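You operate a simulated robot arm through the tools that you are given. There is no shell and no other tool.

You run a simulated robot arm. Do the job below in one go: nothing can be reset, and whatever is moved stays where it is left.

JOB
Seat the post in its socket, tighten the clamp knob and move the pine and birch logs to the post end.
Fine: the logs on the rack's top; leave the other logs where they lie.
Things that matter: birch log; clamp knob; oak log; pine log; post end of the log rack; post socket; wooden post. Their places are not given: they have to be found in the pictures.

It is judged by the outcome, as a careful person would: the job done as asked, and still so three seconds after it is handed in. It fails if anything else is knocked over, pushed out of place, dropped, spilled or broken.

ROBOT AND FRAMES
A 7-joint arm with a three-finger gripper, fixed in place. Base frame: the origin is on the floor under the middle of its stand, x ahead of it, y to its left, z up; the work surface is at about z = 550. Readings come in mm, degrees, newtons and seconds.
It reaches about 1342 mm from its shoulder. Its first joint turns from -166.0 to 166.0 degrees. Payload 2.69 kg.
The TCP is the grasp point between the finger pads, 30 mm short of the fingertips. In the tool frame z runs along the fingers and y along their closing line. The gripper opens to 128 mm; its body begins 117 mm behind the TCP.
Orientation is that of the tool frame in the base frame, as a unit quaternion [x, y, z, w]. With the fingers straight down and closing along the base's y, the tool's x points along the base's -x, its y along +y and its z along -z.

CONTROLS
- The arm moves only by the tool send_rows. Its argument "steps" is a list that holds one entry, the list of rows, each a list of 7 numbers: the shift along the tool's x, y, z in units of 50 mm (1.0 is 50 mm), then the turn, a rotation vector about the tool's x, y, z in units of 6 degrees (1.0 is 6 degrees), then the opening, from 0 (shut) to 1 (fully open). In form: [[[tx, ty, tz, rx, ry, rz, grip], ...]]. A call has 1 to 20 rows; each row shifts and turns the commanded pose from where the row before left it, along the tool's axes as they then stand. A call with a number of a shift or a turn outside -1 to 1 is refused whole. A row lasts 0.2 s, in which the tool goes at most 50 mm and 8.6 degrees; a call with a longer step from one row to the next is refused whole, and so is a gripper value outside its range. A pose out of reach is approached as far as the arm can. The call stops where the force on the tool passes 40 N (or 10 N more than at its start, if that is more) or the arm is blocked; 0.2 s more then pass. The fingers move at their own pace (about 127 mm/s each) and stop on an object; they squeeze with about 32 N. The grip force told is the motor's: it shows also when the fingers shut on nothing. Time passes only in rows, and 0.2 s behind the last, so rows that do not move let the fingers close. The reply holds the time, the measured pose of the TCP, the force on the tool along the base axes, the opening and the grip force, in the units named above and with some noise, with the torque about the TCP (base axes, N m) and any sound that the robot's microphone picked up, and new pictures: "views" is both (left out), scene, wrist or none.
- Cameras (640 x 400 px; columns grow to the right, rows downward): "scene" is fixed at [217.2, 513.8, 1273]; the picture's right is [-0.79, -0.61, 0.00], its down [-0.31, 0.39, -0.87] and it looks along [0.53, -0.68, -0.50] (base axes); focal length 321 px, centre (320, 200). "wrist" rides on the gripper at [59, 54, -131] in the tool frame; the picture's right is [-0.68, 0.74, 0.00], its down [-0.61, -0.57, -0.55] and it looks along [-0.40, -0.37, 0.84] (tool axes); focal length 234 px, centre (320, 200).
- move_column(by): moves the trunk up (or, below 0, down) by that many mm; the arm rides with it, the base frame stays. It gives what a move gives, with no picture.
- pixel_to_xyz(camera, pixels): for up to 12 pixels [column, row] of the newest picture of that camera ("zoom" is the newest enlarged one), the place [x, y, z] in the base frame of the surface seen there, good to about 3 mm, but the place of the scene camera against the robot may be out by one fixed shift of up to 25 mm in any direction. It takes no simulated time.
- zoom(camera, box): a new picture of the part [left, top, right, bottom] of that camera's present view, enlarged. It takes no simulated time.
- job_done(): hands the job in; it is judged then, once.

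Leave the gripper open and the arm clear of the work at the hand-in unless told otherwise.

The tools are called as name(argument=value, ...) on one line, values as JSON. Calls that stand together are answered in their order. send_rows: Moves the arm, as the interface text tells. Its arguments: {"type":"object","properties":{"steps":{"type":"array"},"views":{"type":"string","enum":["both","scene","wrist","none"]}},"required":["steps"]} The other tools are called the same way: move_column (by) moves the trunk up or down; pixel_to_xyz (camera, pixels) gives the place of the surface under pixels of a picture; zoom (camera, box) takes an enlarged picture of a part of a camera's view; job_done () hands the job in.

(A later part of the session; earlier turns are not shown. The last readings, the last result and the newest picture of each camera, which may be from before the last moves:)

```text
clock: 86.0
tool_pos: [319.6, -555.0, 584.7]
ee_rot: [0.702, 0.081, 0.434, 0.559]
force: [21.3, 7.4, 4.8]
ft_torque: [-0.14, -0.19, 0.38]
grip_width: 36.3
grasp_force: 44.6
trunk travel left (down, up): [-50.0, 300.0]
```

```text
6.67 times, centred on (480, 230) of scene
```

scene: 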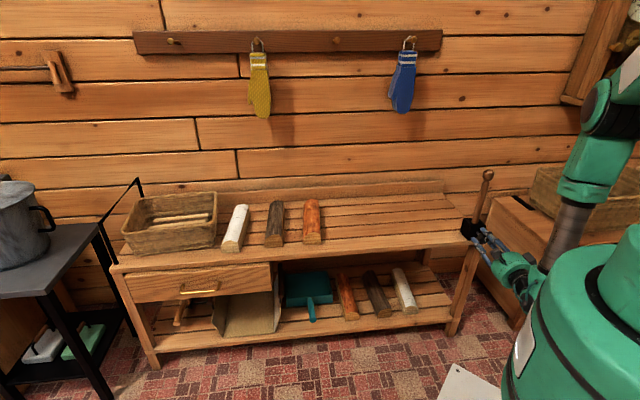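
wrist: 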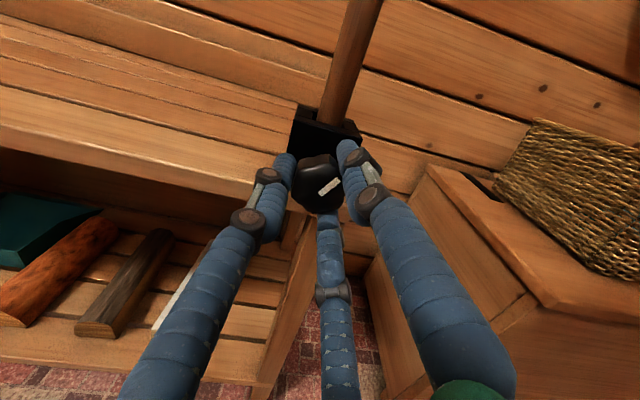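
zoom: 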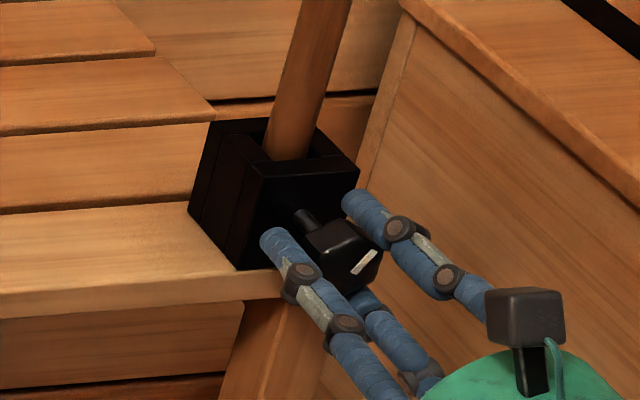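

The knob turned with the hand (mark went clockwise about 30°), with little resistance. I correct a 2 mm drift and turn another 30°.

send_rows(steps=[[[0.035, -0.02, 0, 0, 0, 0, 0], [0, 0, 0, 0, 0, 0.8, 0], [0, 0, 0, 0, 0, 0.9, 0], [0, 0, 0, 0, 0, 0.9, 0], [0, 0, 0, 0, 0, 0.9, 0], [0, 0, 0, 0, 0, 0.9, 0], [0, 0, 0, 0, 0, 0.6, 0], [0, 0, 0, 0, 0, 0, 0]]], views="wrist")

zoom(camera="scene", box=[440, 200, 520, 260])

```text
clock: 87.8
tool_pos: [320.8, -551.7, 584.3]
ee_rot: [0.698, -0.105, 0.565, 0.427]
force: [-20.4, -21.0, -9.3]
ft_torque: [0.12, 0.14, -0.59]
grip_width: 36.2
grasp_force: 45.0
trunk travel left (down, up): [-50.0, 300.0]
```

wrist: 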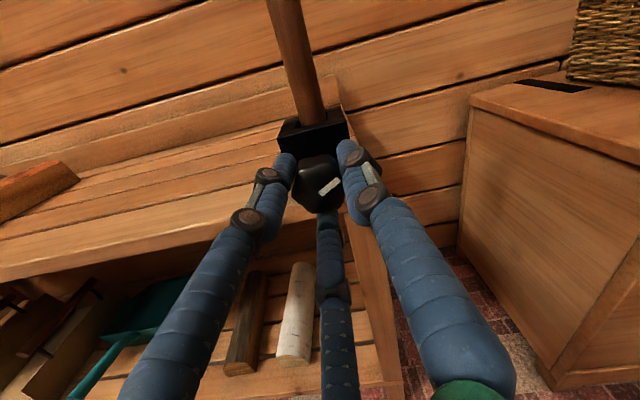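

```text
6.67 times, centred on (480, 230) of scene
```

zoom: 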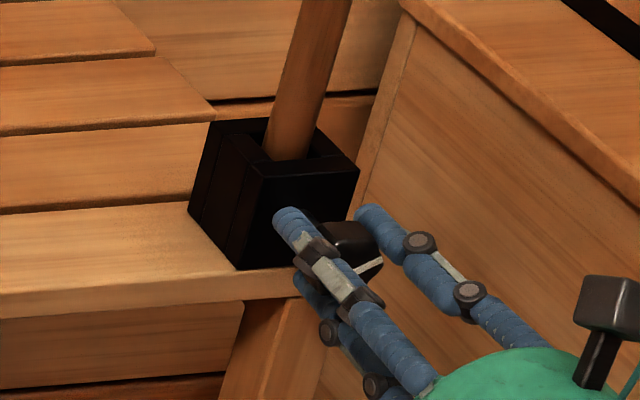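

60° done, still easy. I recentre by about 1.3 mm and turn another 30°.

send_rows(steps=[[[-0.012, 0.023, 0, 0, 0, 0, 0], [0, 0, 0, 0, 0, 0.8, 0], [0, 0, 0, 0, 0, 0.9, 0], [0, 0, 0, 0, 0, 0.9, 0], [0, 0, 0, 0, 0, 0.9, 0], [0, 0, 0, 0, 0, 0.9, 0], [0, 0, 0, 0, 0, 0.6, 0], [0, 0, 0, 0, 0, 0, 0]]], views="wrist")

zoom(camera="scene", box=[440, 200, 520, 260])

```text
clock: 89.6
tool_pos: [319.6, -553.1, 584.2]
ee_rot: [0.647, -0.282, 0.655, 0.268]
force: [3.0, -21.2, -14.0]
ft_torque: [0.09, 0.08, -0.15]
grip_width: 36.1
grasp_force: 44.7
trunk travel left (down, up): [-50.0, 300.0]
```

wrist: 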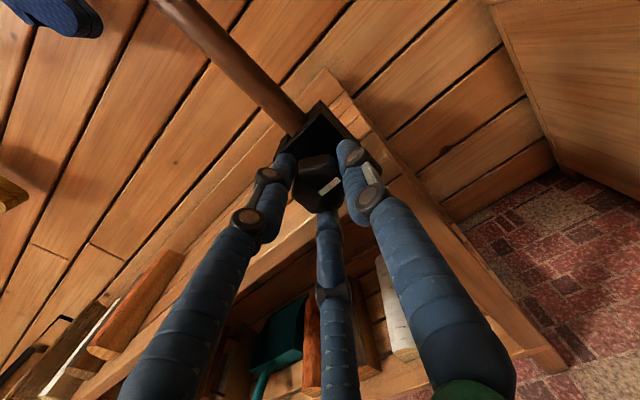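

```text
6.67 times, centred on (480, 230) of scene
```

zoom: 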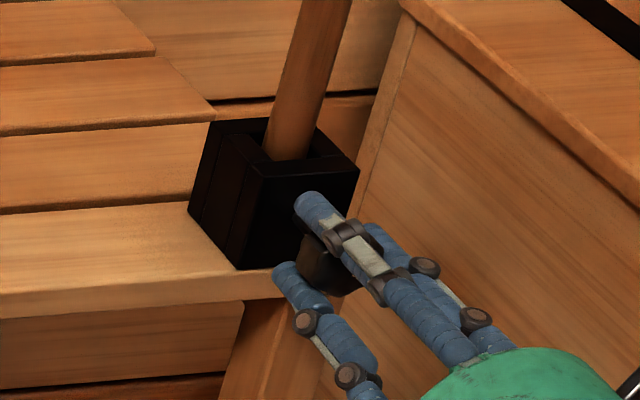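

90° done; torque still low, no sound. I recentre and keep turning.

send_rows(steps=[[[-0.016, 0.016, 0.02, 0, 0, 0, 0], [0, 0, 0, 0, 0, 0.8, 0], [0, 0, 0, 0, 0, 0.9, 0], [0, 0, 0, 0, 0, 0.9, 0], [0, 0, 0, 0, 0, 0.9, 0], [0, 0, 0, 0, 0, 0.9, 0], [0, 0, 0, 0, 0, 0.6, 0], [0, 0, 0, 0, 0, 0, 0]]], views="wrist")

zoom(camera="scene", box=[440, 200, 520, 260])

```text
clock: 91.4
tool_pos: [319.9, -553.7, 584.2]
ee_rot: [0.553, -0.44, 0.702, 0.088]
force: [-6.3, 31.2, 16.4]
ft_torque: [-0.29, -0.26, 0.57]
grip_width: 36.3
grasp_force: 45.1
trunk travel left (down, up): [-50.0, 300.0]
```

wrist: 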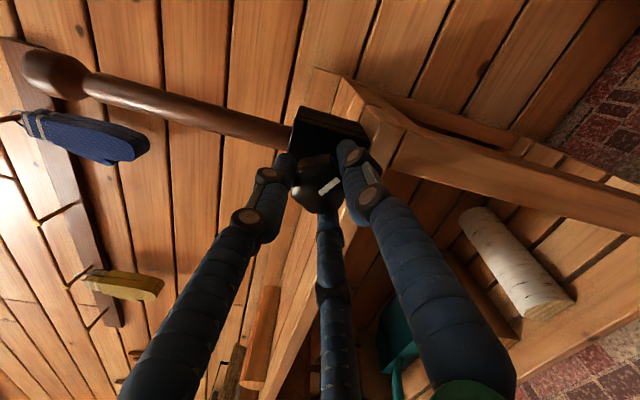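

```text
6.67 times, centred on (480, 230) of scene
```

zoom: 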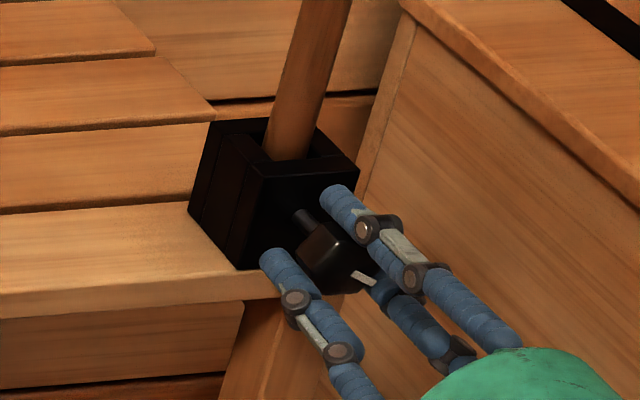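

120° done. I recentre against the residual push and turn another 30°.

send_rows(steps=[[[0.007, -0.027, -0.016, 0, 0, 0, 0], [0, 0, 0, 0, 0, 0.8, 0], [0, 0, 0, 0, 0, 0.9, 0], [0, 0, 0, 0, 0, 0.9, 0], [0, 0, 0, 0, 0, 0.9, 0], [0, 0, 0, 0, 0, 0.9, 0], [0, 0, 0, 0, 0, 0.6, 0], [0, 0, 0, 0, 0, 0, 0]]], views="wrist")

zoom(camera="scene", box=[440, 200, 520, 260])

```text
clock: 93.2
tool_pos: [320.1, -553.7, 584.0]
ee_rot: [0.421, -0.568, 0.7, -0.097]
force: [-1.6, 3.8, -33.1]
ft_torque: [0.39, 0.39, 0.08]
grip_width: 36.3
grasp_force: 45.0
trunk travel left (down, up): [-50.0, 300.0]
```

wrist: 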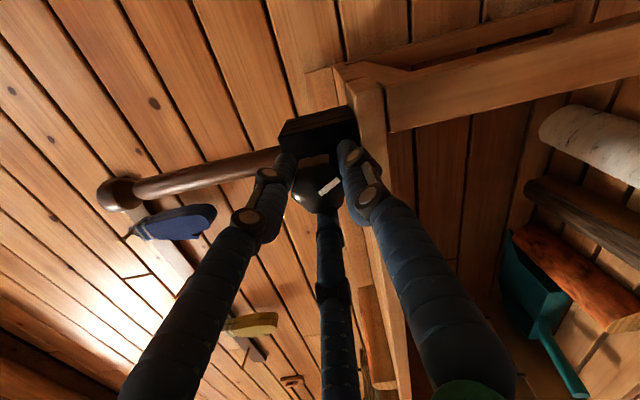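

```text
6.67 times, centred on (480, 230) of scene
```

zoom: 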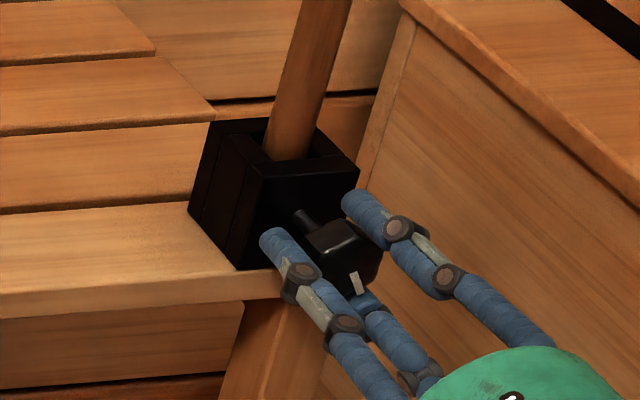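

150° done (mark now near 5 o'clock), no tightening torque yet. I relieve the vertical force and continue.

send_rows(steps=[[[-0.014, 0.026, 0, 0, 0, 0, 0], [0, 0, 0, 0, 0, 0.8, 0], [0, 0, 0, 0, 0, 0.9, 0], [0, 0, 0, 0, 0, 0.9, 0], [0, 0, 0, 0, 0, 0.9, 0], [0, 0, 0, 0, 0, 0.9, 0], [0, 0, 0, 0, 0, 0.6, 0], [0, 0, 0, 0, 0, 0, 0]]], views="wrist")

zoom(camera="scene", box=[440, 200, 520, 260])

```text
clock: 95.0
tool_pos: [320.2, -552.8, 584.4]
ee_rot: [-0.258, 0.656, -0.654, 0.275]
force: [-23.8, 12.4, 11.7]
ft_torque: [-0.22, -0.14, -0.29]
grip_width: 36.5
grasp_force: 45.3
trunk travel left (down, up): [-50.0, 300.0]
```

wrist: 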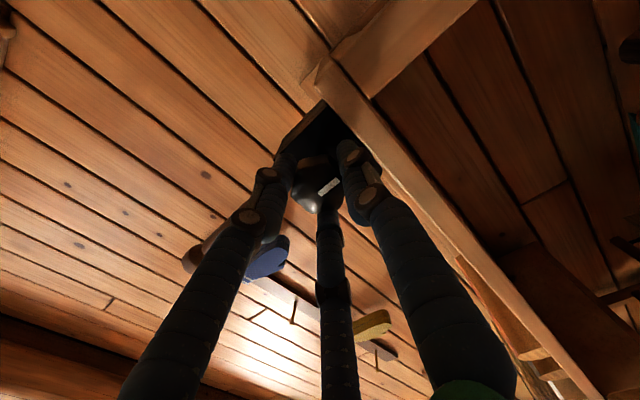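

```text
6.67 times, centred on (480, 230) of scene
```

zoom: 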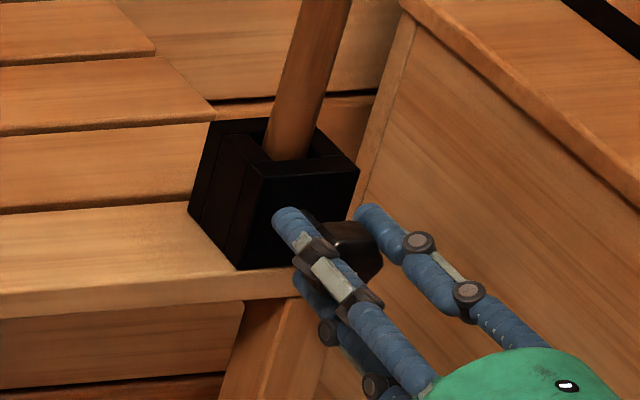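

180° done. I relieve the axial push slightly and continue until something changes.

send_rows(steps=[[[0.008, -0.014, -0.02, 0, 0, 0, 0], [0, 0, 0, 0, 0, 0.8, 0], [0, 0, 0, 0, 0, 0.9, 0], [0, 0, 0, 0, 0, 0.9, 0], [0, 0, 0, 0, 0, 0.9, 0], [0, 0, 0, 0, 0, 0.9, 0], [0, 0, 0, 0, 0, 0.6, 0], [0, 0, 0, 0, 0, 0, 0]]], views="wrist")

zoom(camera="scene", box=[440, 200, 520, 260])

```text
clock: 96.8
tool_pos: [319.9, -552.6, 584.0]
ee_rot: [-0.08, 0.701, -0.56, 0.433]
force: [2.3, -1.4, 3.2]
ft_torque: [-0.5, 0.38, -0.01]
grip_width: 36.3
grasp_force: 44.9
trunk travel left (down, up): [-50.0, 300.0]
```

wrist: 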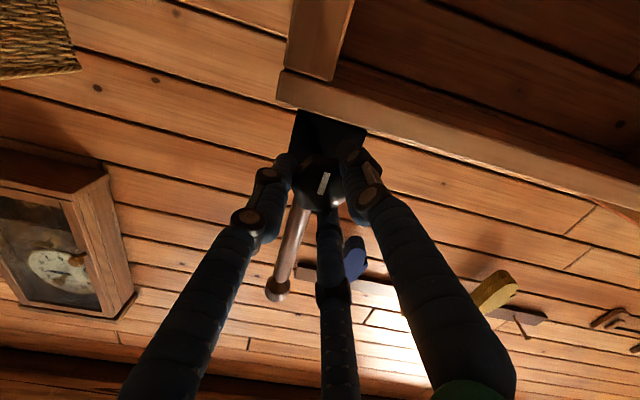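

```text
6.67 times, centred on (480, 230) of scene
```

zoom: 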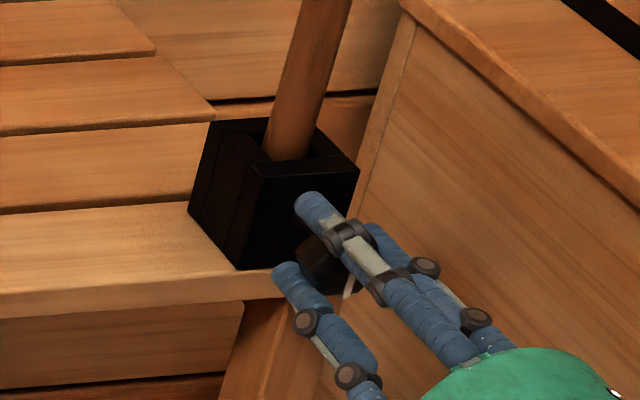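

The mark slipped about 30° relative to the fingers and a resisting torque of ~0.6 N·m about the knob's axis appeared: the knob has come to its stop (mark pointing down in the scene view at (347, 290)). It is tight. I open the fingers and check.

send_rows(steps=[[[0, 0, 0, 0, 0, 0, 0.4], [0, 0, 0, 0, 0, 0, 0.55], [0, 0, 0, 0, 0, 0, 0.6], [0, 0, 0, 0, 0, 0, 0.6]]], views="wrist")

zoom(camera="scene", box=[440, 200, 520, 260])

zoom(camera="wrist", box=[230, 90, 410, 240])

```text
clock: 97.8
tool_pos: [321.1, -552.0, 583.3]
ee_rot: [-0.08, 0.701, -0.56, 0.433]
force: [-0.9, 0.3, -0.4]
ft_torque: [0.02, 0.0, -0.01]
grip_width: 76.9
grasp_force: 0.1
trunk travel left (down, up): [-50.0, 300.0]
```

wrist: 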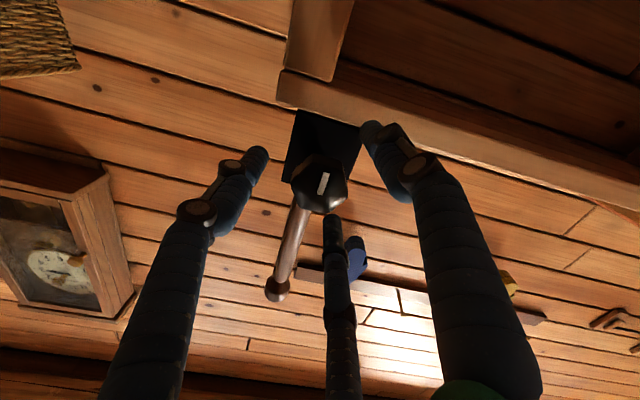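

```text
6.67 times, centred on (480, 230) of scene
```

zoom: 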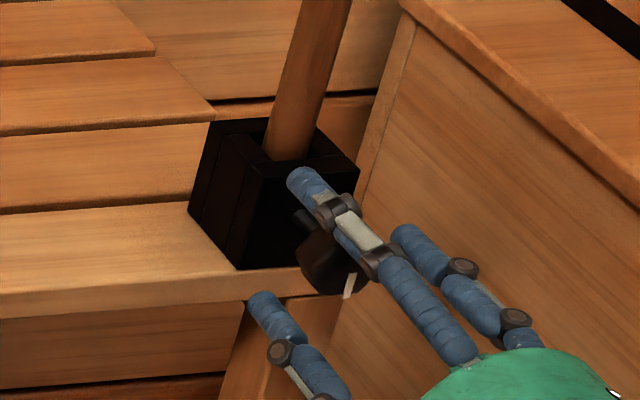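

```text
2.67 times, centred on (320, 165) of wrist
```

zoom: 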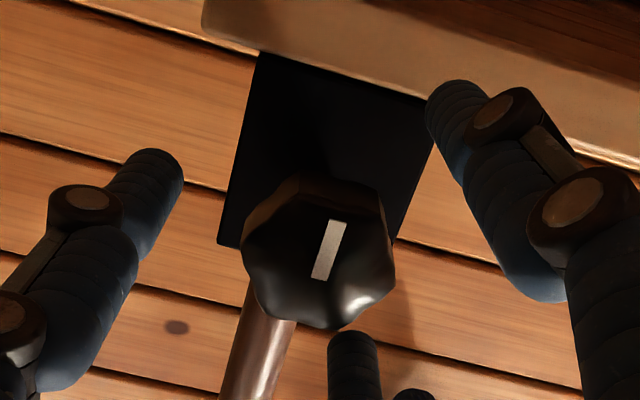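

The knob's mark now points down, 180° from before, and the knob stays put. I retreat straight back from the knob and then up.

send_rows(steps=[[[0, 0, -0.3, 0, 0, 0, 0.6], [0, 0, -0.5, 0, 0, 0, 0.6], [0, 0, -0.5, 0, 0, 0, 0.6], [0, 0, 0, 0, 0, 0, 0.6]]], views="wrist")

zoom(camera="scene", box=[440, 165, 520, 260])

```text
clock: 98.8
tool_pos: [273.8, -505.2, 583.4]
ee_rot: [-0.08, 0.701, -0.56, 0.434]
force: [0.0, 0.1, -0.1]
ft_torque: [0.02, 0.01, -0.02]
grip_width: 76.7
grasp_force: 0.1
trunk travel left (down, up): [-50.0, 300.0]
```

wrist: 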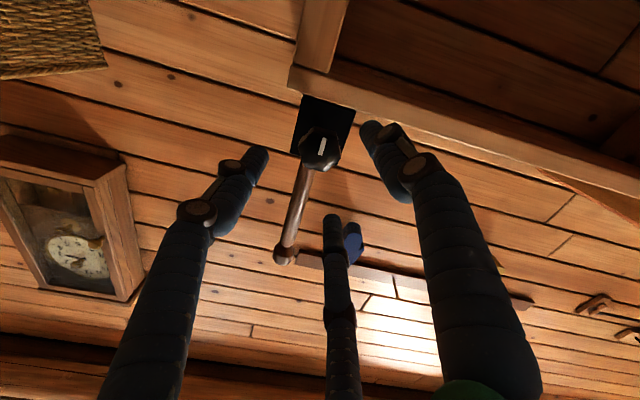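

```text
4.21 times, centred on (480, 212) of scene
```

zoom: 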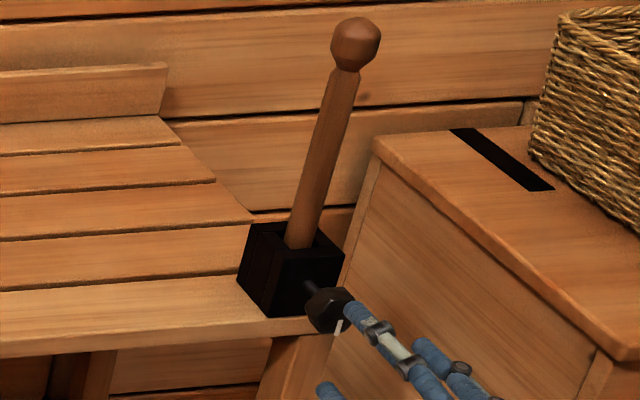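

Clear of the knob. I rise 250 mm and roll the hand back.

send_rows(steps=[[[-0.431, -0.712, 0, 0, 0, 0, 0.6], [-0.431, -0.712, 0, 0, 0, 0, 0.6], [-0.431, -0.712, 0, 0, 0, 0, 0.6], [-0.431, -0.712, 0, 0, 0, 0, 0.6], [-0.431, -0.712, 0, 0, 0, 0, 0.6], [-0.431, -0.712, 0, 0, 0, 0, 0.6], [0, 0, 0, 0, 0, -1, 0.6], [0, 0, 0, 0, 0, -1, 0.6], [0, 0, 0, 0, 0, -1, 0.6], [0, 0, 0, 0, 0, -1, 0.6], [0, 0, 0, 0, 0, -1, 0.6], [0, 0, 0, 0, 0, -1, 0.6], [0, 0, 0, 0, 0, -1, 0.6], [0, 0, 0, 0, 0, -1, 0.6], [0, 0, 0, 0, 0, -1, 0.6], [0, 0, 0, 0, 0, -1, 0.6], [0, 0, 0, 0, 0, -1, 0.6], [0, 0, 0, 0, 0, -1, 0.6], [0, 0, 0, 0, 0, -1, 0.6], [0, 0, 0, 0, 0, -1, 0.6]]], views="none")

send_rows(steps=[[[0, 0, 0, 0, 0, -1, 0.6], [0, 0, 0, 0, 0, -1, 0.6], [0, 0, 0, 0, 0, -1, 0.6], [0, 0, 0, 0, 0, -1, 0.6], [0, 0, 0, 0, 0, -1, 0.6], [0, 0, 0, 0, 0, -1, 0.6], [0, 0, 0, 0, 0, -1, 0.6], [0, 0, 0, 0, 0, -1, 0.6], [0, 0, 0, 0, 0, -1, 0.6], [0, 0, 0, 0, 0, -1, 0.6], [0, 0, 0, 0, 0, -1, 0.6], [0, 0, 0, 0, 0, -1, 0.6], [0, 0, 0, 0, 0, -1, 0.6], [0, 0, 0, 0, 0, -1, 0.6], [0, 0, 0, 0, 0, -1, 0.6], [0, 0, 0, 0, 0, -1, 0.6], [0, 0, 0, 0, 0, -1, 0.6], [0, 0, 0, 0, 0, -1, 0.6], [0, 0, 0, 0, 0, -1, 0.6], [0, 0, 0, 0, 0, 0, 0.6]]], views="both")

```text
clock: 103.0
tool_pos: [274.0, -505.3, 834.7]
ee_rot: [0.529, -0.467, 0.706, 0.053]
force: [0.2, -1.0, 0.8]
ft_torque: [-0.04, 0.01, -0.02]
grip_width: 76.8
grasp_force: 0.0
trunk travel left (down, up): [-50.0, 300.0]
```

```text
clock: 107.2
tool_pos: [273.5, -505.2, 834.8]
ee_rot: [0.68, 0.189, 0.341, 0.62]
force: [0.0, 0.1, 0.0]
ft_torque: [0.0, 0.02, 0.01]
grip_width: 76.9
grasp_force: 0.1
trunk travel left (down, up): [-50.0, 300.0]
```

scene: 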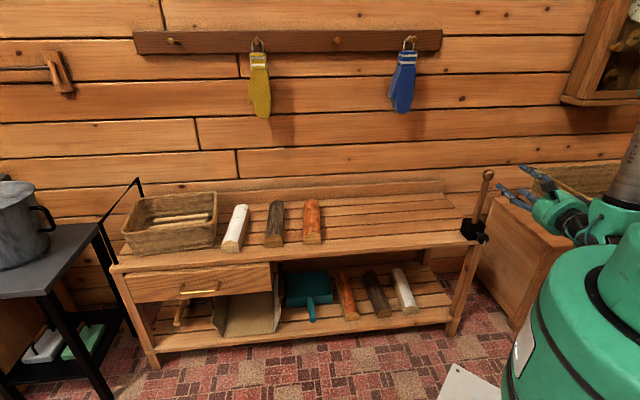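
wrist: 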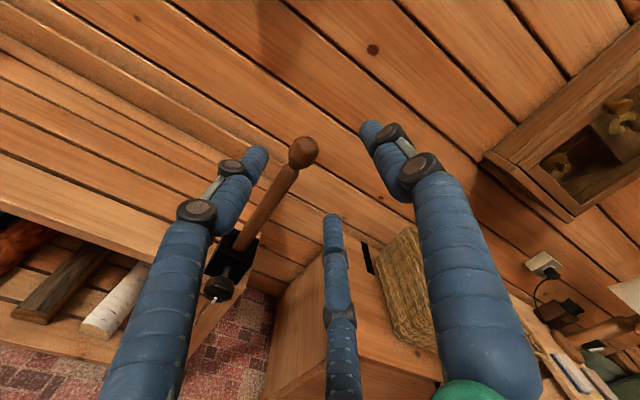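

send_rows(steps=[[[0, 0, 0, 0, 0, -1, 0.6], [0, 0, 0, 0, 0, -1, 0.6], [0, 0, 0, 0, 1, 0, 0.6], [0, 0, 0, 0, 1, 0, 0.6], [0, 0, 0, 0, 1, 0, 0.6], [0, 0, 0, 0, 1, 0, 0.6], [0, 0, 0, 0, 1, 0, 0.6], [0, 0, 0, 0, 1, 0, 0.6], [0, 0, 0, 0, 1, 0, 0.6], [0, 0, 0, 0, 1, 0, 0.6], [0, 0, 0, 0, 1, 0, 0.6], [0, 0, 0, 0, 1, 0, 0.6], [0, 0, 0, 0, 1, 0, 0.6], [0, 0, 0, 0, 1, 0, 0.6], [0, 0, 0, 0, 1, 0, 0.6], [0, 0, 0, 0, 1, 0, 0.6], [0, 0, 0, 0, 1, 0, 0.6], [0, 0, 0, 0, 0, 0, 0.6]]], views="none")

send_rows(steps=[[[0, 0, 0, 1, 0, 0, 0.6], [0, 0, 0, 1, 0, 0, 0.6], [0, 0, 0, 1, 0, 0, 0.6], [0, 0, 0, 1, 0, 0, 0.6], [0, 0, 0, 1, 0, 0, 0.6], [0, 0, 0, 1, 0, 0, 0.6], [0, 0, 0, 1, 0, 0, 0.6], [0, 0, 0, 1, 0, 0, 0.6], [0, 0, 0, 1, 0, 0, 0.6], [0, 0, 0, 1, 0, 0, 0.6], [0, 0, 0, 1, 0, 0, 0.6], [0, 0, 0, 1, 0, 0, 0.6], [0, 0, 0, 1, 0, 0, 0.6], [0, 0, 0, 1, 0, 0, 0.6], [0, 0, 0, 1, 0, 0, 0.6], [0, 0, 0, 0, 0, 0, 0.6]]], views="both")

```text
clock: 111.0
tool_pos: [273.6, -506.0, 833.2]
ee_rot: [0.271, 0.645, 0.659, 0.277]
force: [0.0, 0.6, 0.5]
ft_torque: [0.01, 0.04, -0.03]
grip_width: 76.7
grasp_force: 0.1
trunk travel left (down, up): [-50.0, 300.0]
```

```text
clock: 114.4
tool_pos: [272.4, -505.6, 833.2]
ee_rot: [0.389, 0.921, 0.009, 0.006]
force: [0.5, -0.7, -1.0]
ft_torque: [0.0, 0.0, 0.01]
grip_width: 77.1
grasp_force: 0.1
trunk travel left (down, up): [-50.0, 300.0]
```

scene: 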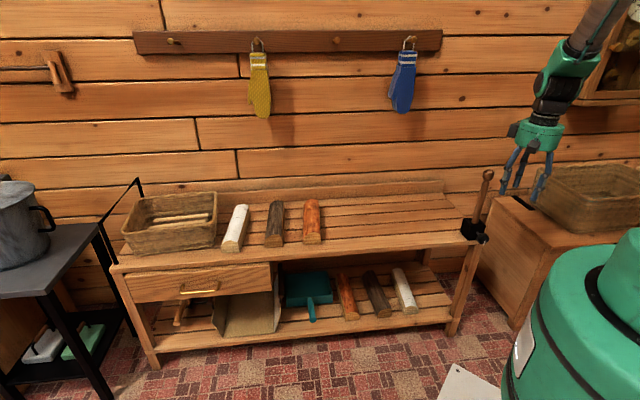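
wrist: 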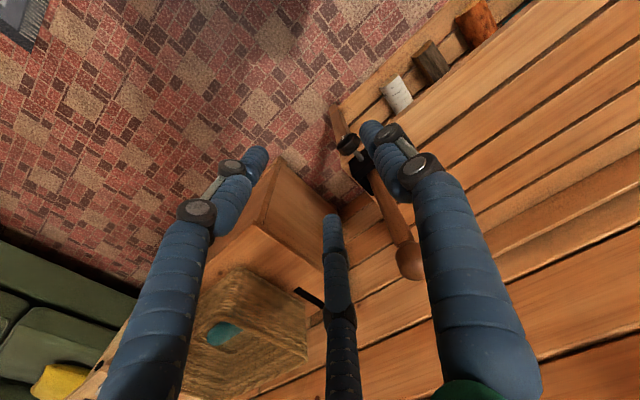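

Fingers-down again at (272, -506, 833). The post is seated and the knob tightened. Next the pine log: I move above it, near (880, -330, 763), to look.

send_rows(steps=[[[-0.458, 0.859, 0.108, 0, 0, 0, 1], [-0.458, 0.859, 0.108, 0, 0, 0, 1], [-0.458, 0.859, 0.108, 0, 0, 0, 1], [-0.458, 0.859, 0.108, 0, 0, 0, 1], [-0.458, 0.859, 0.108, 0, 0, 0, 1], [-0.458, 0.859, 0.108, 0, 0, 0, 1], [-0.458, 0.859, 0.108, 0, 0, 0, 1], [-0.458, 0.859, 0.108, 0, 0, 0, 1], [-0.458, 0.859, 0.108, 0, 0, 0, 1], [-0.458, 0.859, 0.108, 0, 0, 0, 1], [-0.458, 0.859, 0.108, 0, 0, 0, 1], [-0.458, 0.859, 0.108, 0, 0, 0, 1], [-0.458, 0.859, 0.108, 0, 0, 0, 1], [0, 0, 0, 0, 0, 0, 1]]], views="both")

zoom(camera="scene", box=[430, 160, 520, 260])

```text
clock: 117.4
tool_pos: [879.8, -324.3, 777.4]
ee_rot: [0.389, 0.921, 0.009, 0.005]
force: [-1.0, 0.7, -1.0]
ft_torque: [0.0, 0.02, -0.01]
grip_width: 127.8
grasp_force: 0.1
trunk travel left (down, up): [-50.0, 300.0]
```

scene: 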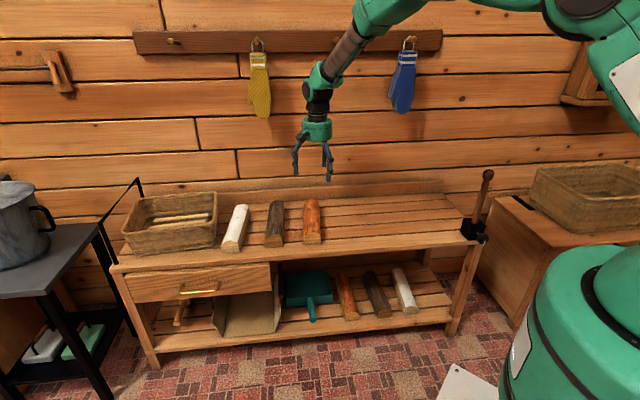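
wrist: 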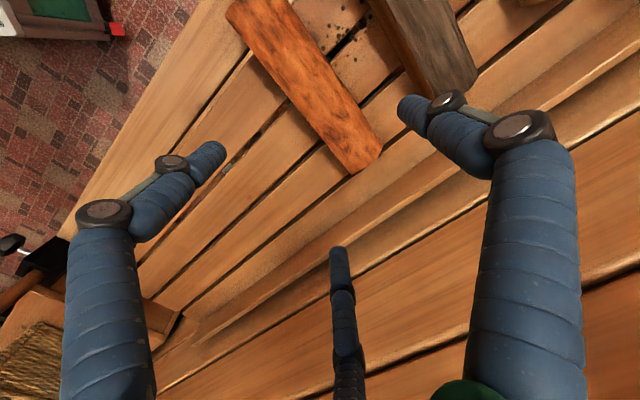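

```text
4.00 times, centred on (475, 210) of scene
```

zoom: 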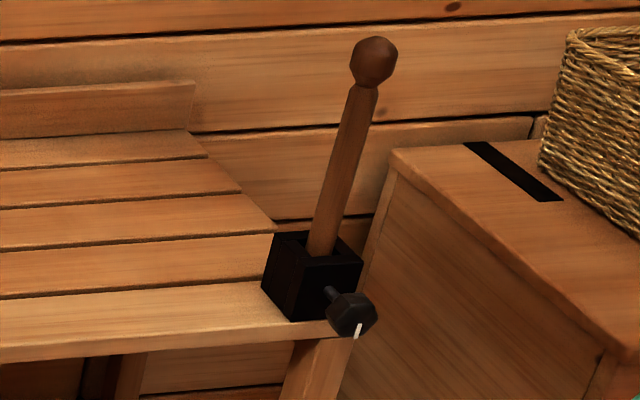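

The post and knob look good (mark at the bottom). Now I measure the pine log (wrist (235,15)–(365,160)) and the empty place at the post end.

pixel_to_xyz(camera="wrist", pixels=[[260, 30], [300, 75], [340, 120], [360, 150], [240, 25], [285, 15], [330, 150], [370, 130], [350, 168], [378, 148], [312, 128], [345, 100]])

pixel_to_xyz(camera="scene", pixels=[[311, 203], [312, 222], [312, 240], [303, 240], [321, 240], [305, 203], [318, 203], [400, 215], [430, 205], [440, 215], [420, 195], [450, 210]])

zoom(camera="wrist", box=[200, 0, 500, 187])

```text
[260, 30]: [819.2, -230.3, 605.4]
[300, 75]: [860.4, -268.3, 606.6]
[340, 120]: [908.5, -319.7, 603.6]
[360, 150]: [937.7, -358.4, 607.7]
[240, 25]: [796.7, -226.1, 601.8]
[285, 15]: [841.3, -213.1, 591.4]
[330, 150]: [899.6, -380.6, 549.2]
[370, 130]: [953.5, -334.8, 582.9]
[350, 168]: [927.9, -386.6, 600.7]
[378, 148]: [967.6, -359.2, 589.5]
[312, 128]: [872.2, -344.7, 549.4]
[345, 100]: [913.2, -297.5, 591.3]
```

```text
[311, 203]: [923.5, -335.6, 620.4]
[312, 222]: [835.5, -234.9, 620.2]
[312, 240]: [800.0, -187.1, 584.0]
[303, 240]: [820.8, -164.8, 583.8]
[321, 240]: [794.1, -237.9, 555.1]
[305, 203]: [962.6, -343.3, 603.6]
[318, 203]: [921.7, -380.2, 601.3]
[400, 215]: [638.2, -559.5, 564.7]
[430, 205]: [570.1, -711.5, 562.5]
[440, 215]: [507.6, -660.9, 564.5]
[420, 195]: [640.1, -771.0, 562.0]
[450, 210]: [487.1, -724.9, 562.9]
```

```text
2.13 times, centred on (350, 94) of wrist
```

zoom: 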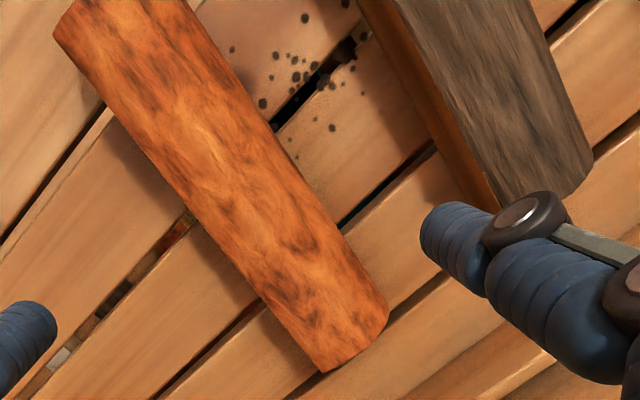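

pixel_to_xyz(camera="zoom", pixels=[[78, 45], [135, 115], [195, 190], [250, 260], [310, 340], [195, 22], [245, 105], [290, 175], [335, 240], [378, 300], [355, 335], [230, 160]])

```text
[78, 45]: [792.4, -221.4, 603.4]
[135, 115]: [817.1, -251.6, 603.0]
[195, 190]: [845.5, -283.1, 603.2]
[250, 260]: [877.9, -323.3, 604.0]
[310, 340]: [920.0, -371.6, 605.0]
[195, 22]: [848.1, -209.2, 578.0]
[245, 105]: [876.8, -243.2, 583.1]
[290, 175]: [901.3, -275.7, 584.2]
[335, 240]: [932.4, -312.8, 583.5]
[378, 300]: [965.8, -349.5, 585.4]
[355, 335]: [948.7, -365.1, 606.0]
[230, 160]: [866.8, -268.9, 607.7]
```

The pine's axis runs at azimuth about -50°, centred near (876, -285), roughly 56 mm wide and 225 mm long with top at z = 607. I align the tool with it (4° yaw, small tilt fix) and move over it to z ≈ 652, fully open.

send_rows(steps=[[[0, 0, 0, 0.195, 0, 0.67, 1], [0.217, 0.079, 0.833, 0, 0, 0, 1], [0.217, 0.079, 0.833, 0, 0, 0, 1], [0.217, 0.079, 0.833, 0, 0, 0, 1], [0, 0, 0, 0, 0, 0, 1]]], views="both")

```text
clock: 118.6
tool_pos: [871.5, -293.3, 652.2]
ee_rot: [0.42, 0.908, 0.0, 0.001]
force: [0.4, 0.3, -1.2]
ft_torque: [-0.01, -0.02, -0.01]
grip_width: 128.3
grasp_force: 0.0
trunk travel left (down, up): [-50.0, 300.0]
```

scene: 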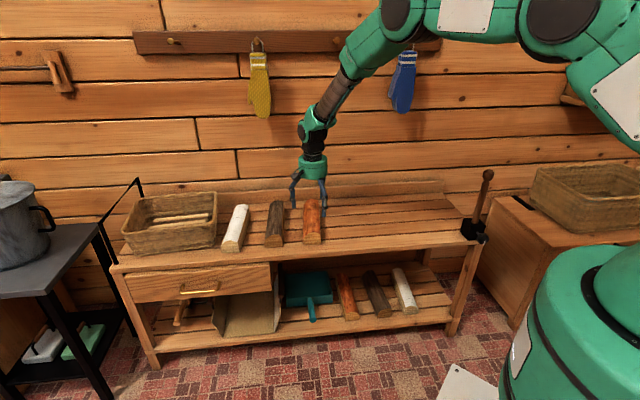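
wrist: 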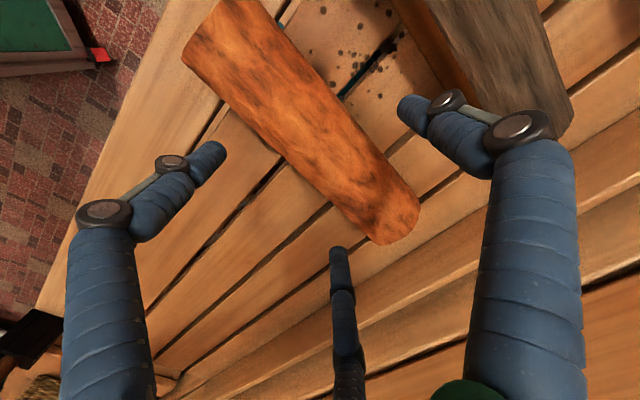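

zoom(camera="wrist", box=[180, 0, 500, 250])

pixel_to_xyz(camera="wrist", pixels=[[205, 75], [260, 130], [310, 180], [360, 228], [300, 60], [340, 105], [380, 150], [410, 195], [270, 95], [320, 145], [440, 70], [455, 50]])

```text
1.60 times, centred on (340, 125) of wrist
```

zoom: 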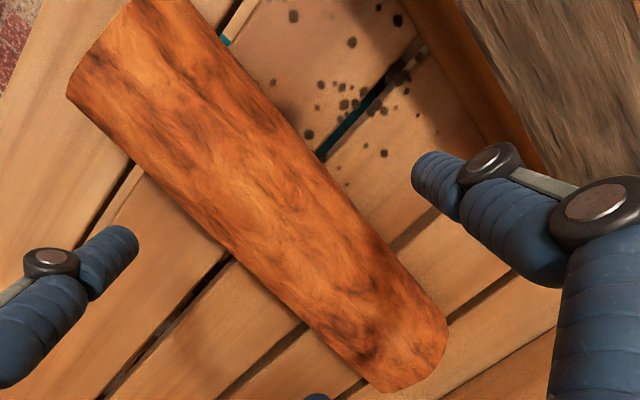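

```text
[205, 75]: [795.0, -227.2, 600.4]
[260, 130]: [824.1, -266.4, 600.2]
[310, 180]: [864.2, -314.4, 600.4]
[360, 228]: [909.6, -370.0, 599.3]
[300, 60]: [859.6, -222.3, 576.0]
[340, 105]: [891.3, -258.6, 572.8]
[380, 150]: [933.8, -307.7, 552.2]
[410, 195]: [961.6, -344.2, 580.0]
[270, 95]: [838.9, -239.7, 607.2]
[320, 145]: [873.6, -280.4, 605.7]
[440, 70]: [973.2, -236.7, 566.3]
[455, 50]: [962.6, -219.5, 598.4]
```

The oak's near face is about 30 mm clear of the outer finger. I shift 3 mm away from it and descend to z ≈ 585 around the pine.

send_rows(steps=[[[0, -0.06, 0.3, 0, 0, 0, 1], [0, 0, 0.4, 0, 0, 0, 1], [0, 0, 0.4, 0, 0, 0, 1], [0, 0, 0.24, 0, 0, 0, 1], [0, 0, 0, 0, 0, 0, 1]]], views="both")

```text
clock: 119.8
tool_pos: [866.7, -297.9, 584.7]
ee_rot: [0.421, 0.907, 0.001, 0.001]
force: [-0.6, -0.5, 0.7]
ft_torque: [0.05, 0.0, 0.01]
grip_width: 128.1
grasp_force: 0.1
trunk travel left (down, up): [-50.0, 300.0]
```

scene: 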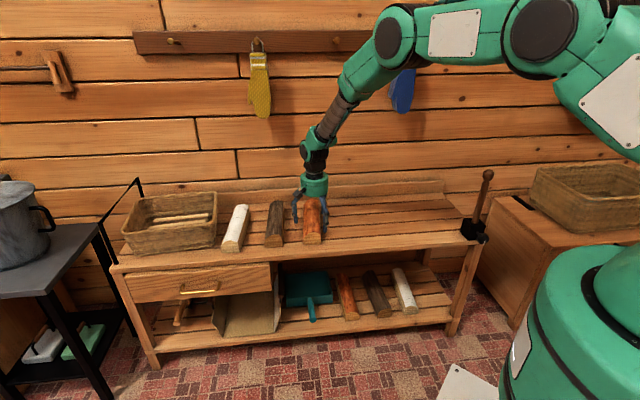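
wrist: 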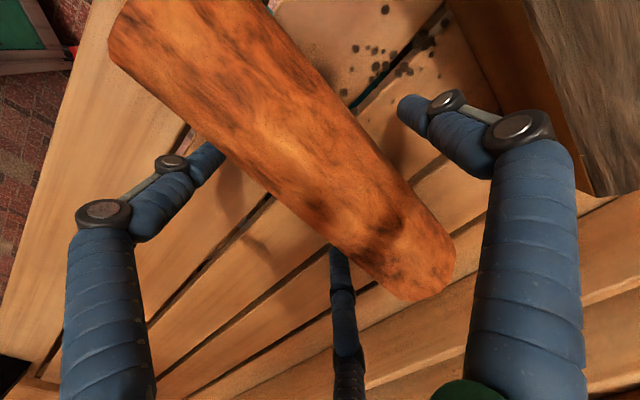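

The fingers straddle the pine without contact. I close gradually.

send_rows(steps=[[[0, 0.06, 0, 0, 0, 0, 0.85], [0, 0, 0, 0, 0, 0, 0.75], [0, 0, 0, 0, 0, 0, 0.68], [0, 0, 0, 0, 0, 0, 0.6], [0, 0, 0, 0, 0, 0, 0.4], [0, 0, 0, 0, 0, 0, 0], [0, 0, 0, 0, 0, 0, 0]]], views="wrist")

```text
clock: 121.4
tool_pos: [869.0, -295.1, 584.2]
ee_rot: [0.42, 0.908, 0.0, 0.001]
force: [1.2, -1.6, 2.9]
ft_torque: [-0.09, 0.0, -0.16]
grip_width: 90.4
grasp_force: 32.3
trunk travel left (down, up): [-50.0, 300.0]
```

wrist: 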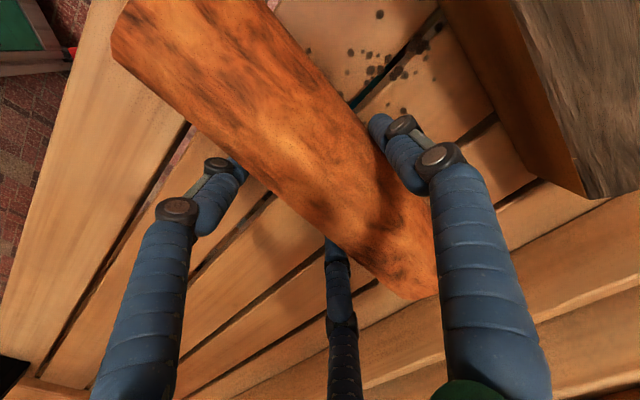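

Gripped at 90 mm with full force. I lift 40 mm and check.

send_rows(steps=[[[0, 0, -0.1, 0, 0, 0, 0], [0, 0, -0.2, 0, 0, 0, 0], [0, 0, -0.25, 0, 0, 0, 0], [0, 0, -0.25, 0, 0, 0, 0], [0, 0, 0, 0, 0, 0, 0]]], views="both")

zoom(camera="scene", box=[200, 150, 360, 260])

```text
clock: 122.6
tool_pos: [870.8, -294.3, 626.0]
ee_rot: [0.42, 0.907, 0.0, 0.001]
force: [-0.2, 0.1, -3.8]
ft_torque: [-0.05, 0.01, 0.03]
grip_width: 90.4
grasp_force: 31.8
trunk travel left (down, up): [-50.0, 300.0]
```

scene: 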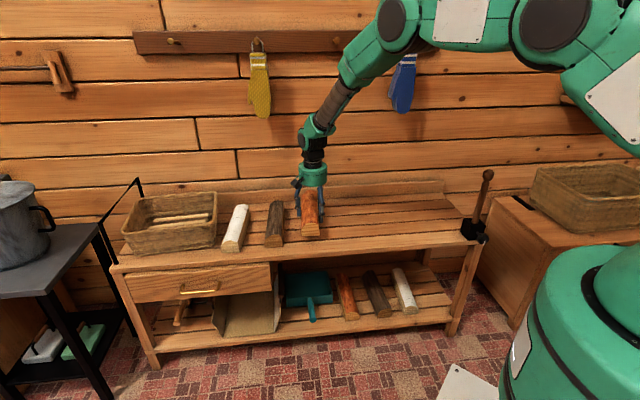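
wrist: 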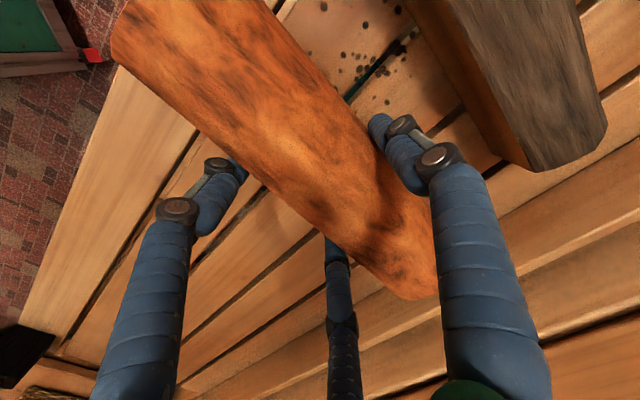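

```text
3.64 times, centred on (280, 205) of scene
```

zoom: 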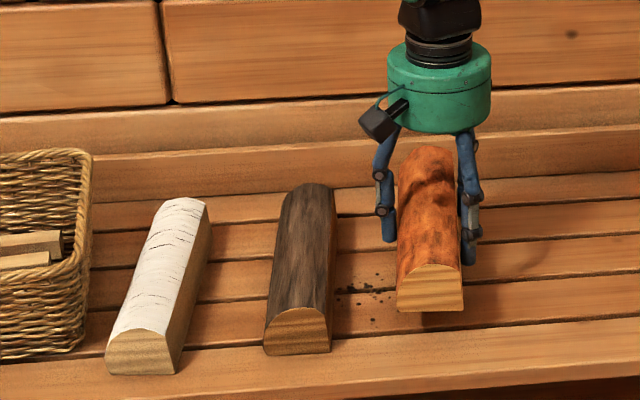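

The pine is held level (weight ~4 N). I raise to z ≈ 740, square it to the rack (4.5° yaw) and carry it to the post end, staying behind the post.

send_rows(steps=[[[0, 0, -0.76, 0, 0, 0, 0], [0, 0, -0.76, 0, 0, 0, 0], [0, 0, -0.76, 0, 0, 0, 0], [0, 0, 0, 0, 0, -0.75, 0], [-0.067, -0.899, 0, 0, 0, 0, 0], [-0.067, -0.899, 0, 0, 0, 0, 0], [-0.067, -0.899, 0, 0, 0, 0, 0], [-0.067, -0.899, 0, 0, 0, 0, 0], [-0.067, -0.899, 0, 0, 0, 0, 0], [-0.067, -0.899, 0, 0, 0, 0, 0], [-0.067, -0.899, 0, 0, 0, 0, 0], [-0.067, -0.899, 0, 0, 0, 0, 0], [-0.067, -0.899, 0, 0, 0, 0, 0], [-0.067, -0.899, 0, 0, 0, 0, 0], [0, 0, 0, 0, 0, 0, 0]]], views="both")

```text
clock: 125.8
tool_pos: [572.6, -632.6, 737.5]
ee_rot: [0.384, 0.923, 0.001, 0.001]
force: [0.7, 0.4, -4.5]
ft_torque: [-0.03, 0.08, 0.03]
grip_width: 90.3
grasp_force: 32.3
trunk travel left (down, up): [-50.0, 300.0]
```

scene: 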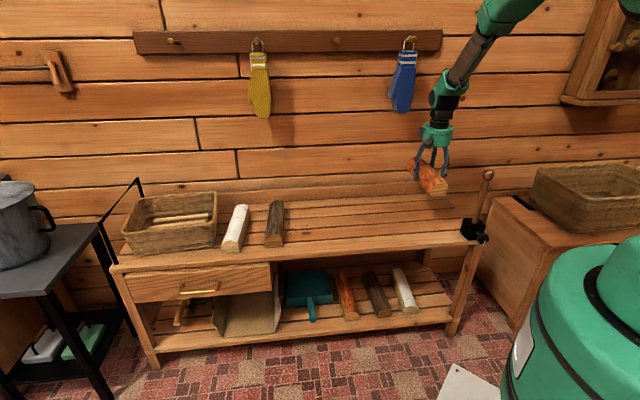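
wrist: 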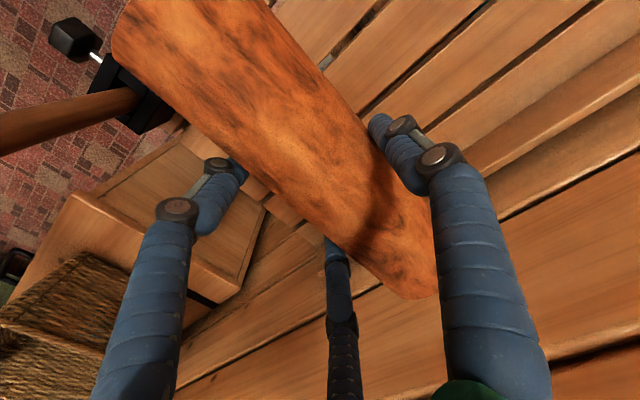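

send_rows(steps=[[[-0.1, -0.896, 0, 0, 0, 0, 0], [-0.1, -0.896, 0, 0, 0, 0, 0], [0, 0, 0, 0, 0, 0, 0]]], views="both")

zoom(camera="scene", box=[400, 130, 520, 260])

pixel_to_xyz(camera="wrist", pixels=[[130, 30], [180, 15], [115, 45], [155, 75], [250, 100], [350, 200], [410, 270], [120, 110], [150, 125], [90, 90], [100, 20], [60, 60]])

```text
clock: 126.6
tool_pos: [518.1, -703.2, 737.1]
ee_rot: [0.384, 0.923, 0.0, 0.001]
force: [0.8, 0.1, -3.3]
ft_torque: [-0.04, 0.04, -0.04]
grip_width: 90.3
grasp_force: 31.9
trunk travel left (down, up): [-50.0, 300.0]
```

scene: 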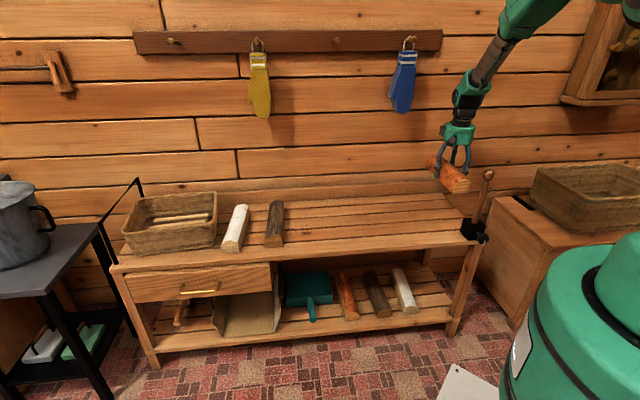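
wrist: 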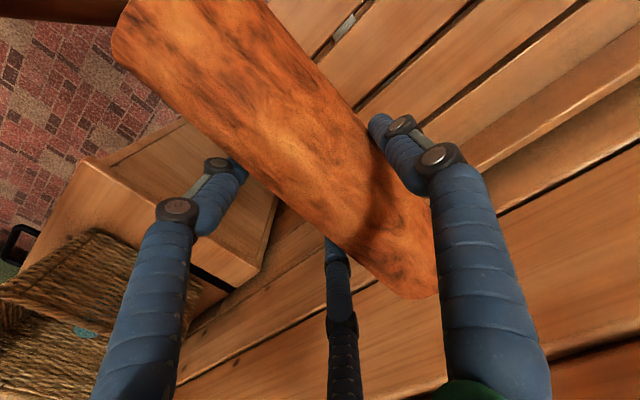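

```text
3.08 times, centred on (460, 195) of scene
```

zoom: 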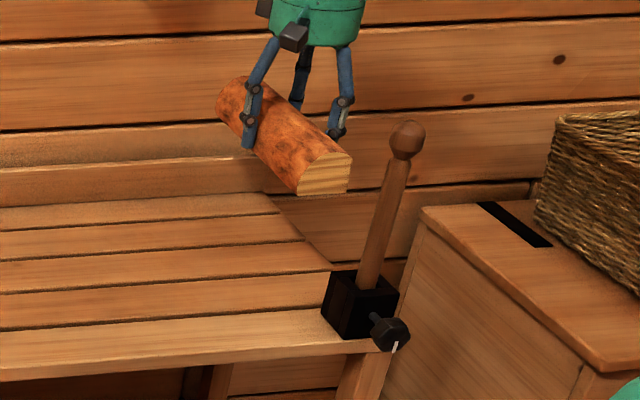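

```text
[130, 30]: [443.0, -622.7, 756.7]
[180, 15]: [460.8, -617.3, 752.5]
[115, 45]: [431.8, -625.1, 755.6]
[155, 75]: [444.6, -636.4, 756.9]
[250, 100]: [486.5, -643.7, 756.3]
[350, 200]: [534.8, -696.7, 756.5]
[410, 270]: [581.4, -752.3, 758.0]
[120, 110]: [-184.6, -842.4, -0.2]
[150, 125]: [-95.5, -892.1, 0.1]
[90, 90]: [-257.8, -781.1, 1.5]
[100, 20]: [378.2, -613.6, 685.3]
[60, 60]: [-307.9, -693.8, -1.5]
```

The pine hangs behind and left of the socket with ~28 mm clearance to it. I lower it to just above the slats.

send_rows(steps=[[[0, 0, 0.8, 0, 0, 0, 0], [0, 0, 0.8, 0, 0, 0, 0], [0, 0, 0.7, 0, 0, 0, 0], [0, 0, 0.4, 0, 0, 0, 0], [0, 0, 0.15, 0, 0, 0, 0], [0, 0, 0, 0, 0, 0, 0]]], views="both")

zoom(camera="scene", box=[400, 150, 520, 260])

```text
clock: 128.0
tool_pos: [517.4, -707.3, 597.5]
ee_rot: [0.384, 0.923, 0.0, 0.002]
force: [0.6, -0.2, -4.8]
ft_torque: [0.0, 0.03, 0.02]
grip_width: 90.2
grasp_force: 32.3
trunk travel left (down, up): [-50.0, 300.0]
```

scene: 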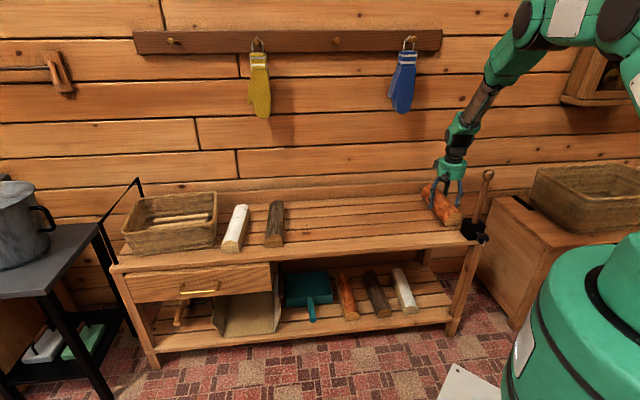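
wrist: 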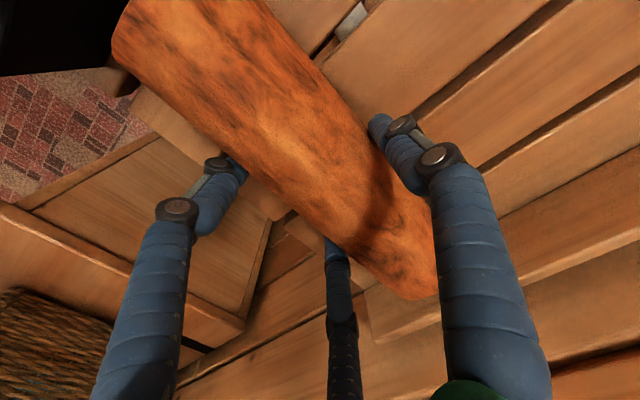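

```text
3.64 times, centred on (460, 205) of scene
```

zoom: 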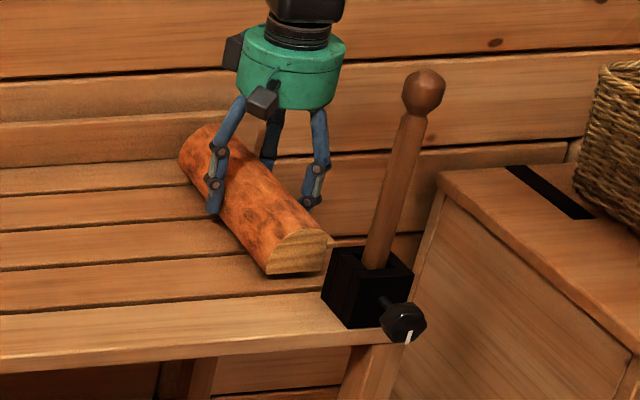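

The log is ~12 mm above the slats. I check where the rack's end is relative to the log's right side (slat ends near wrist (190,130), (290,215), (370,330)).

zoom(camera="wrist", box=[100, 60, 440, 370])

pixel_to_xyz(camera="wrist", pixels=[[150, 105], [165, 120], [180, 125], [268, 200], [262, 205], [275, 212], [300, 228], [310, 245], [380, 310], [375, 325], [420, 310], [270, 260]])

```text
1.29 times, centred on (270, 215) of wrist
```

zoom: 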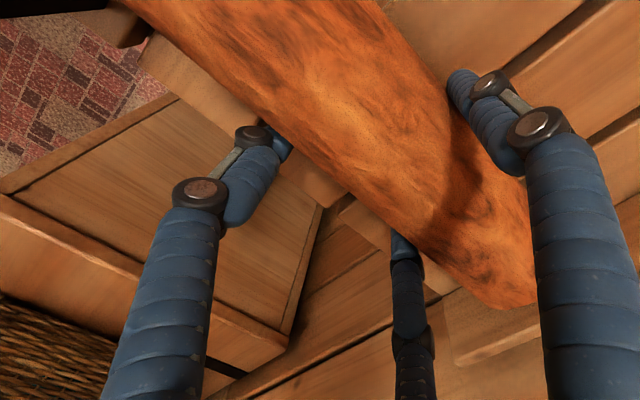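

```text
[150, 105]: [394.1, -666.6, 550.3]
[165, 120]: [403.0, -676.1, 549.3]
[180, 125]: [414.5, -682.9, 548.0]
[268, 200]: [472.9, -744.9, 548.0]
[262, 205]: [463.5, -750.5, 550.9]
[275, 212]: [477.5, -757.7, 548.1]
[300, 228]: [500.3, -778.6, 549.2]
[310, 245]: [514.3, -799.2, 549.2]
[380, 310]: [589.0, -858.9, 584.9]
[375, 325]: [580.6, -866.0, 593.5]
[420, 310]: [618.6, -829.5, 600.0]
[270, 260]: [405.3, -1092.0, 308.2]
```

The slat ends are at U ≈ -195 while the log's edge is at U ≈ -140, so it will lie fully on the rack. I lower the last 12 mm gently.

send_rows(steps=[[[0, 0, 0.1, 0, 0, 0, 0], [0, 0, 0.08, 0, 0, 0, 0], [0, 0, 0.04, 0, 0, 0, 0], [0, 0, 0, 0, 0, 0, 0]]], views="none")

```text
clock: 129.0
tool_pos: [518.4, -706.4, 585.4]
ee_rot: [0.384, 0.923, 0.0, 0.002]
force: [0.3, -0.1, -1.2]
ft_torque: [-0.05, 0.09, 0.03]
grip_width: 90.3
grasp_force: 32.2
trunk travel left (down, up): [-50.0, 300.0]
```

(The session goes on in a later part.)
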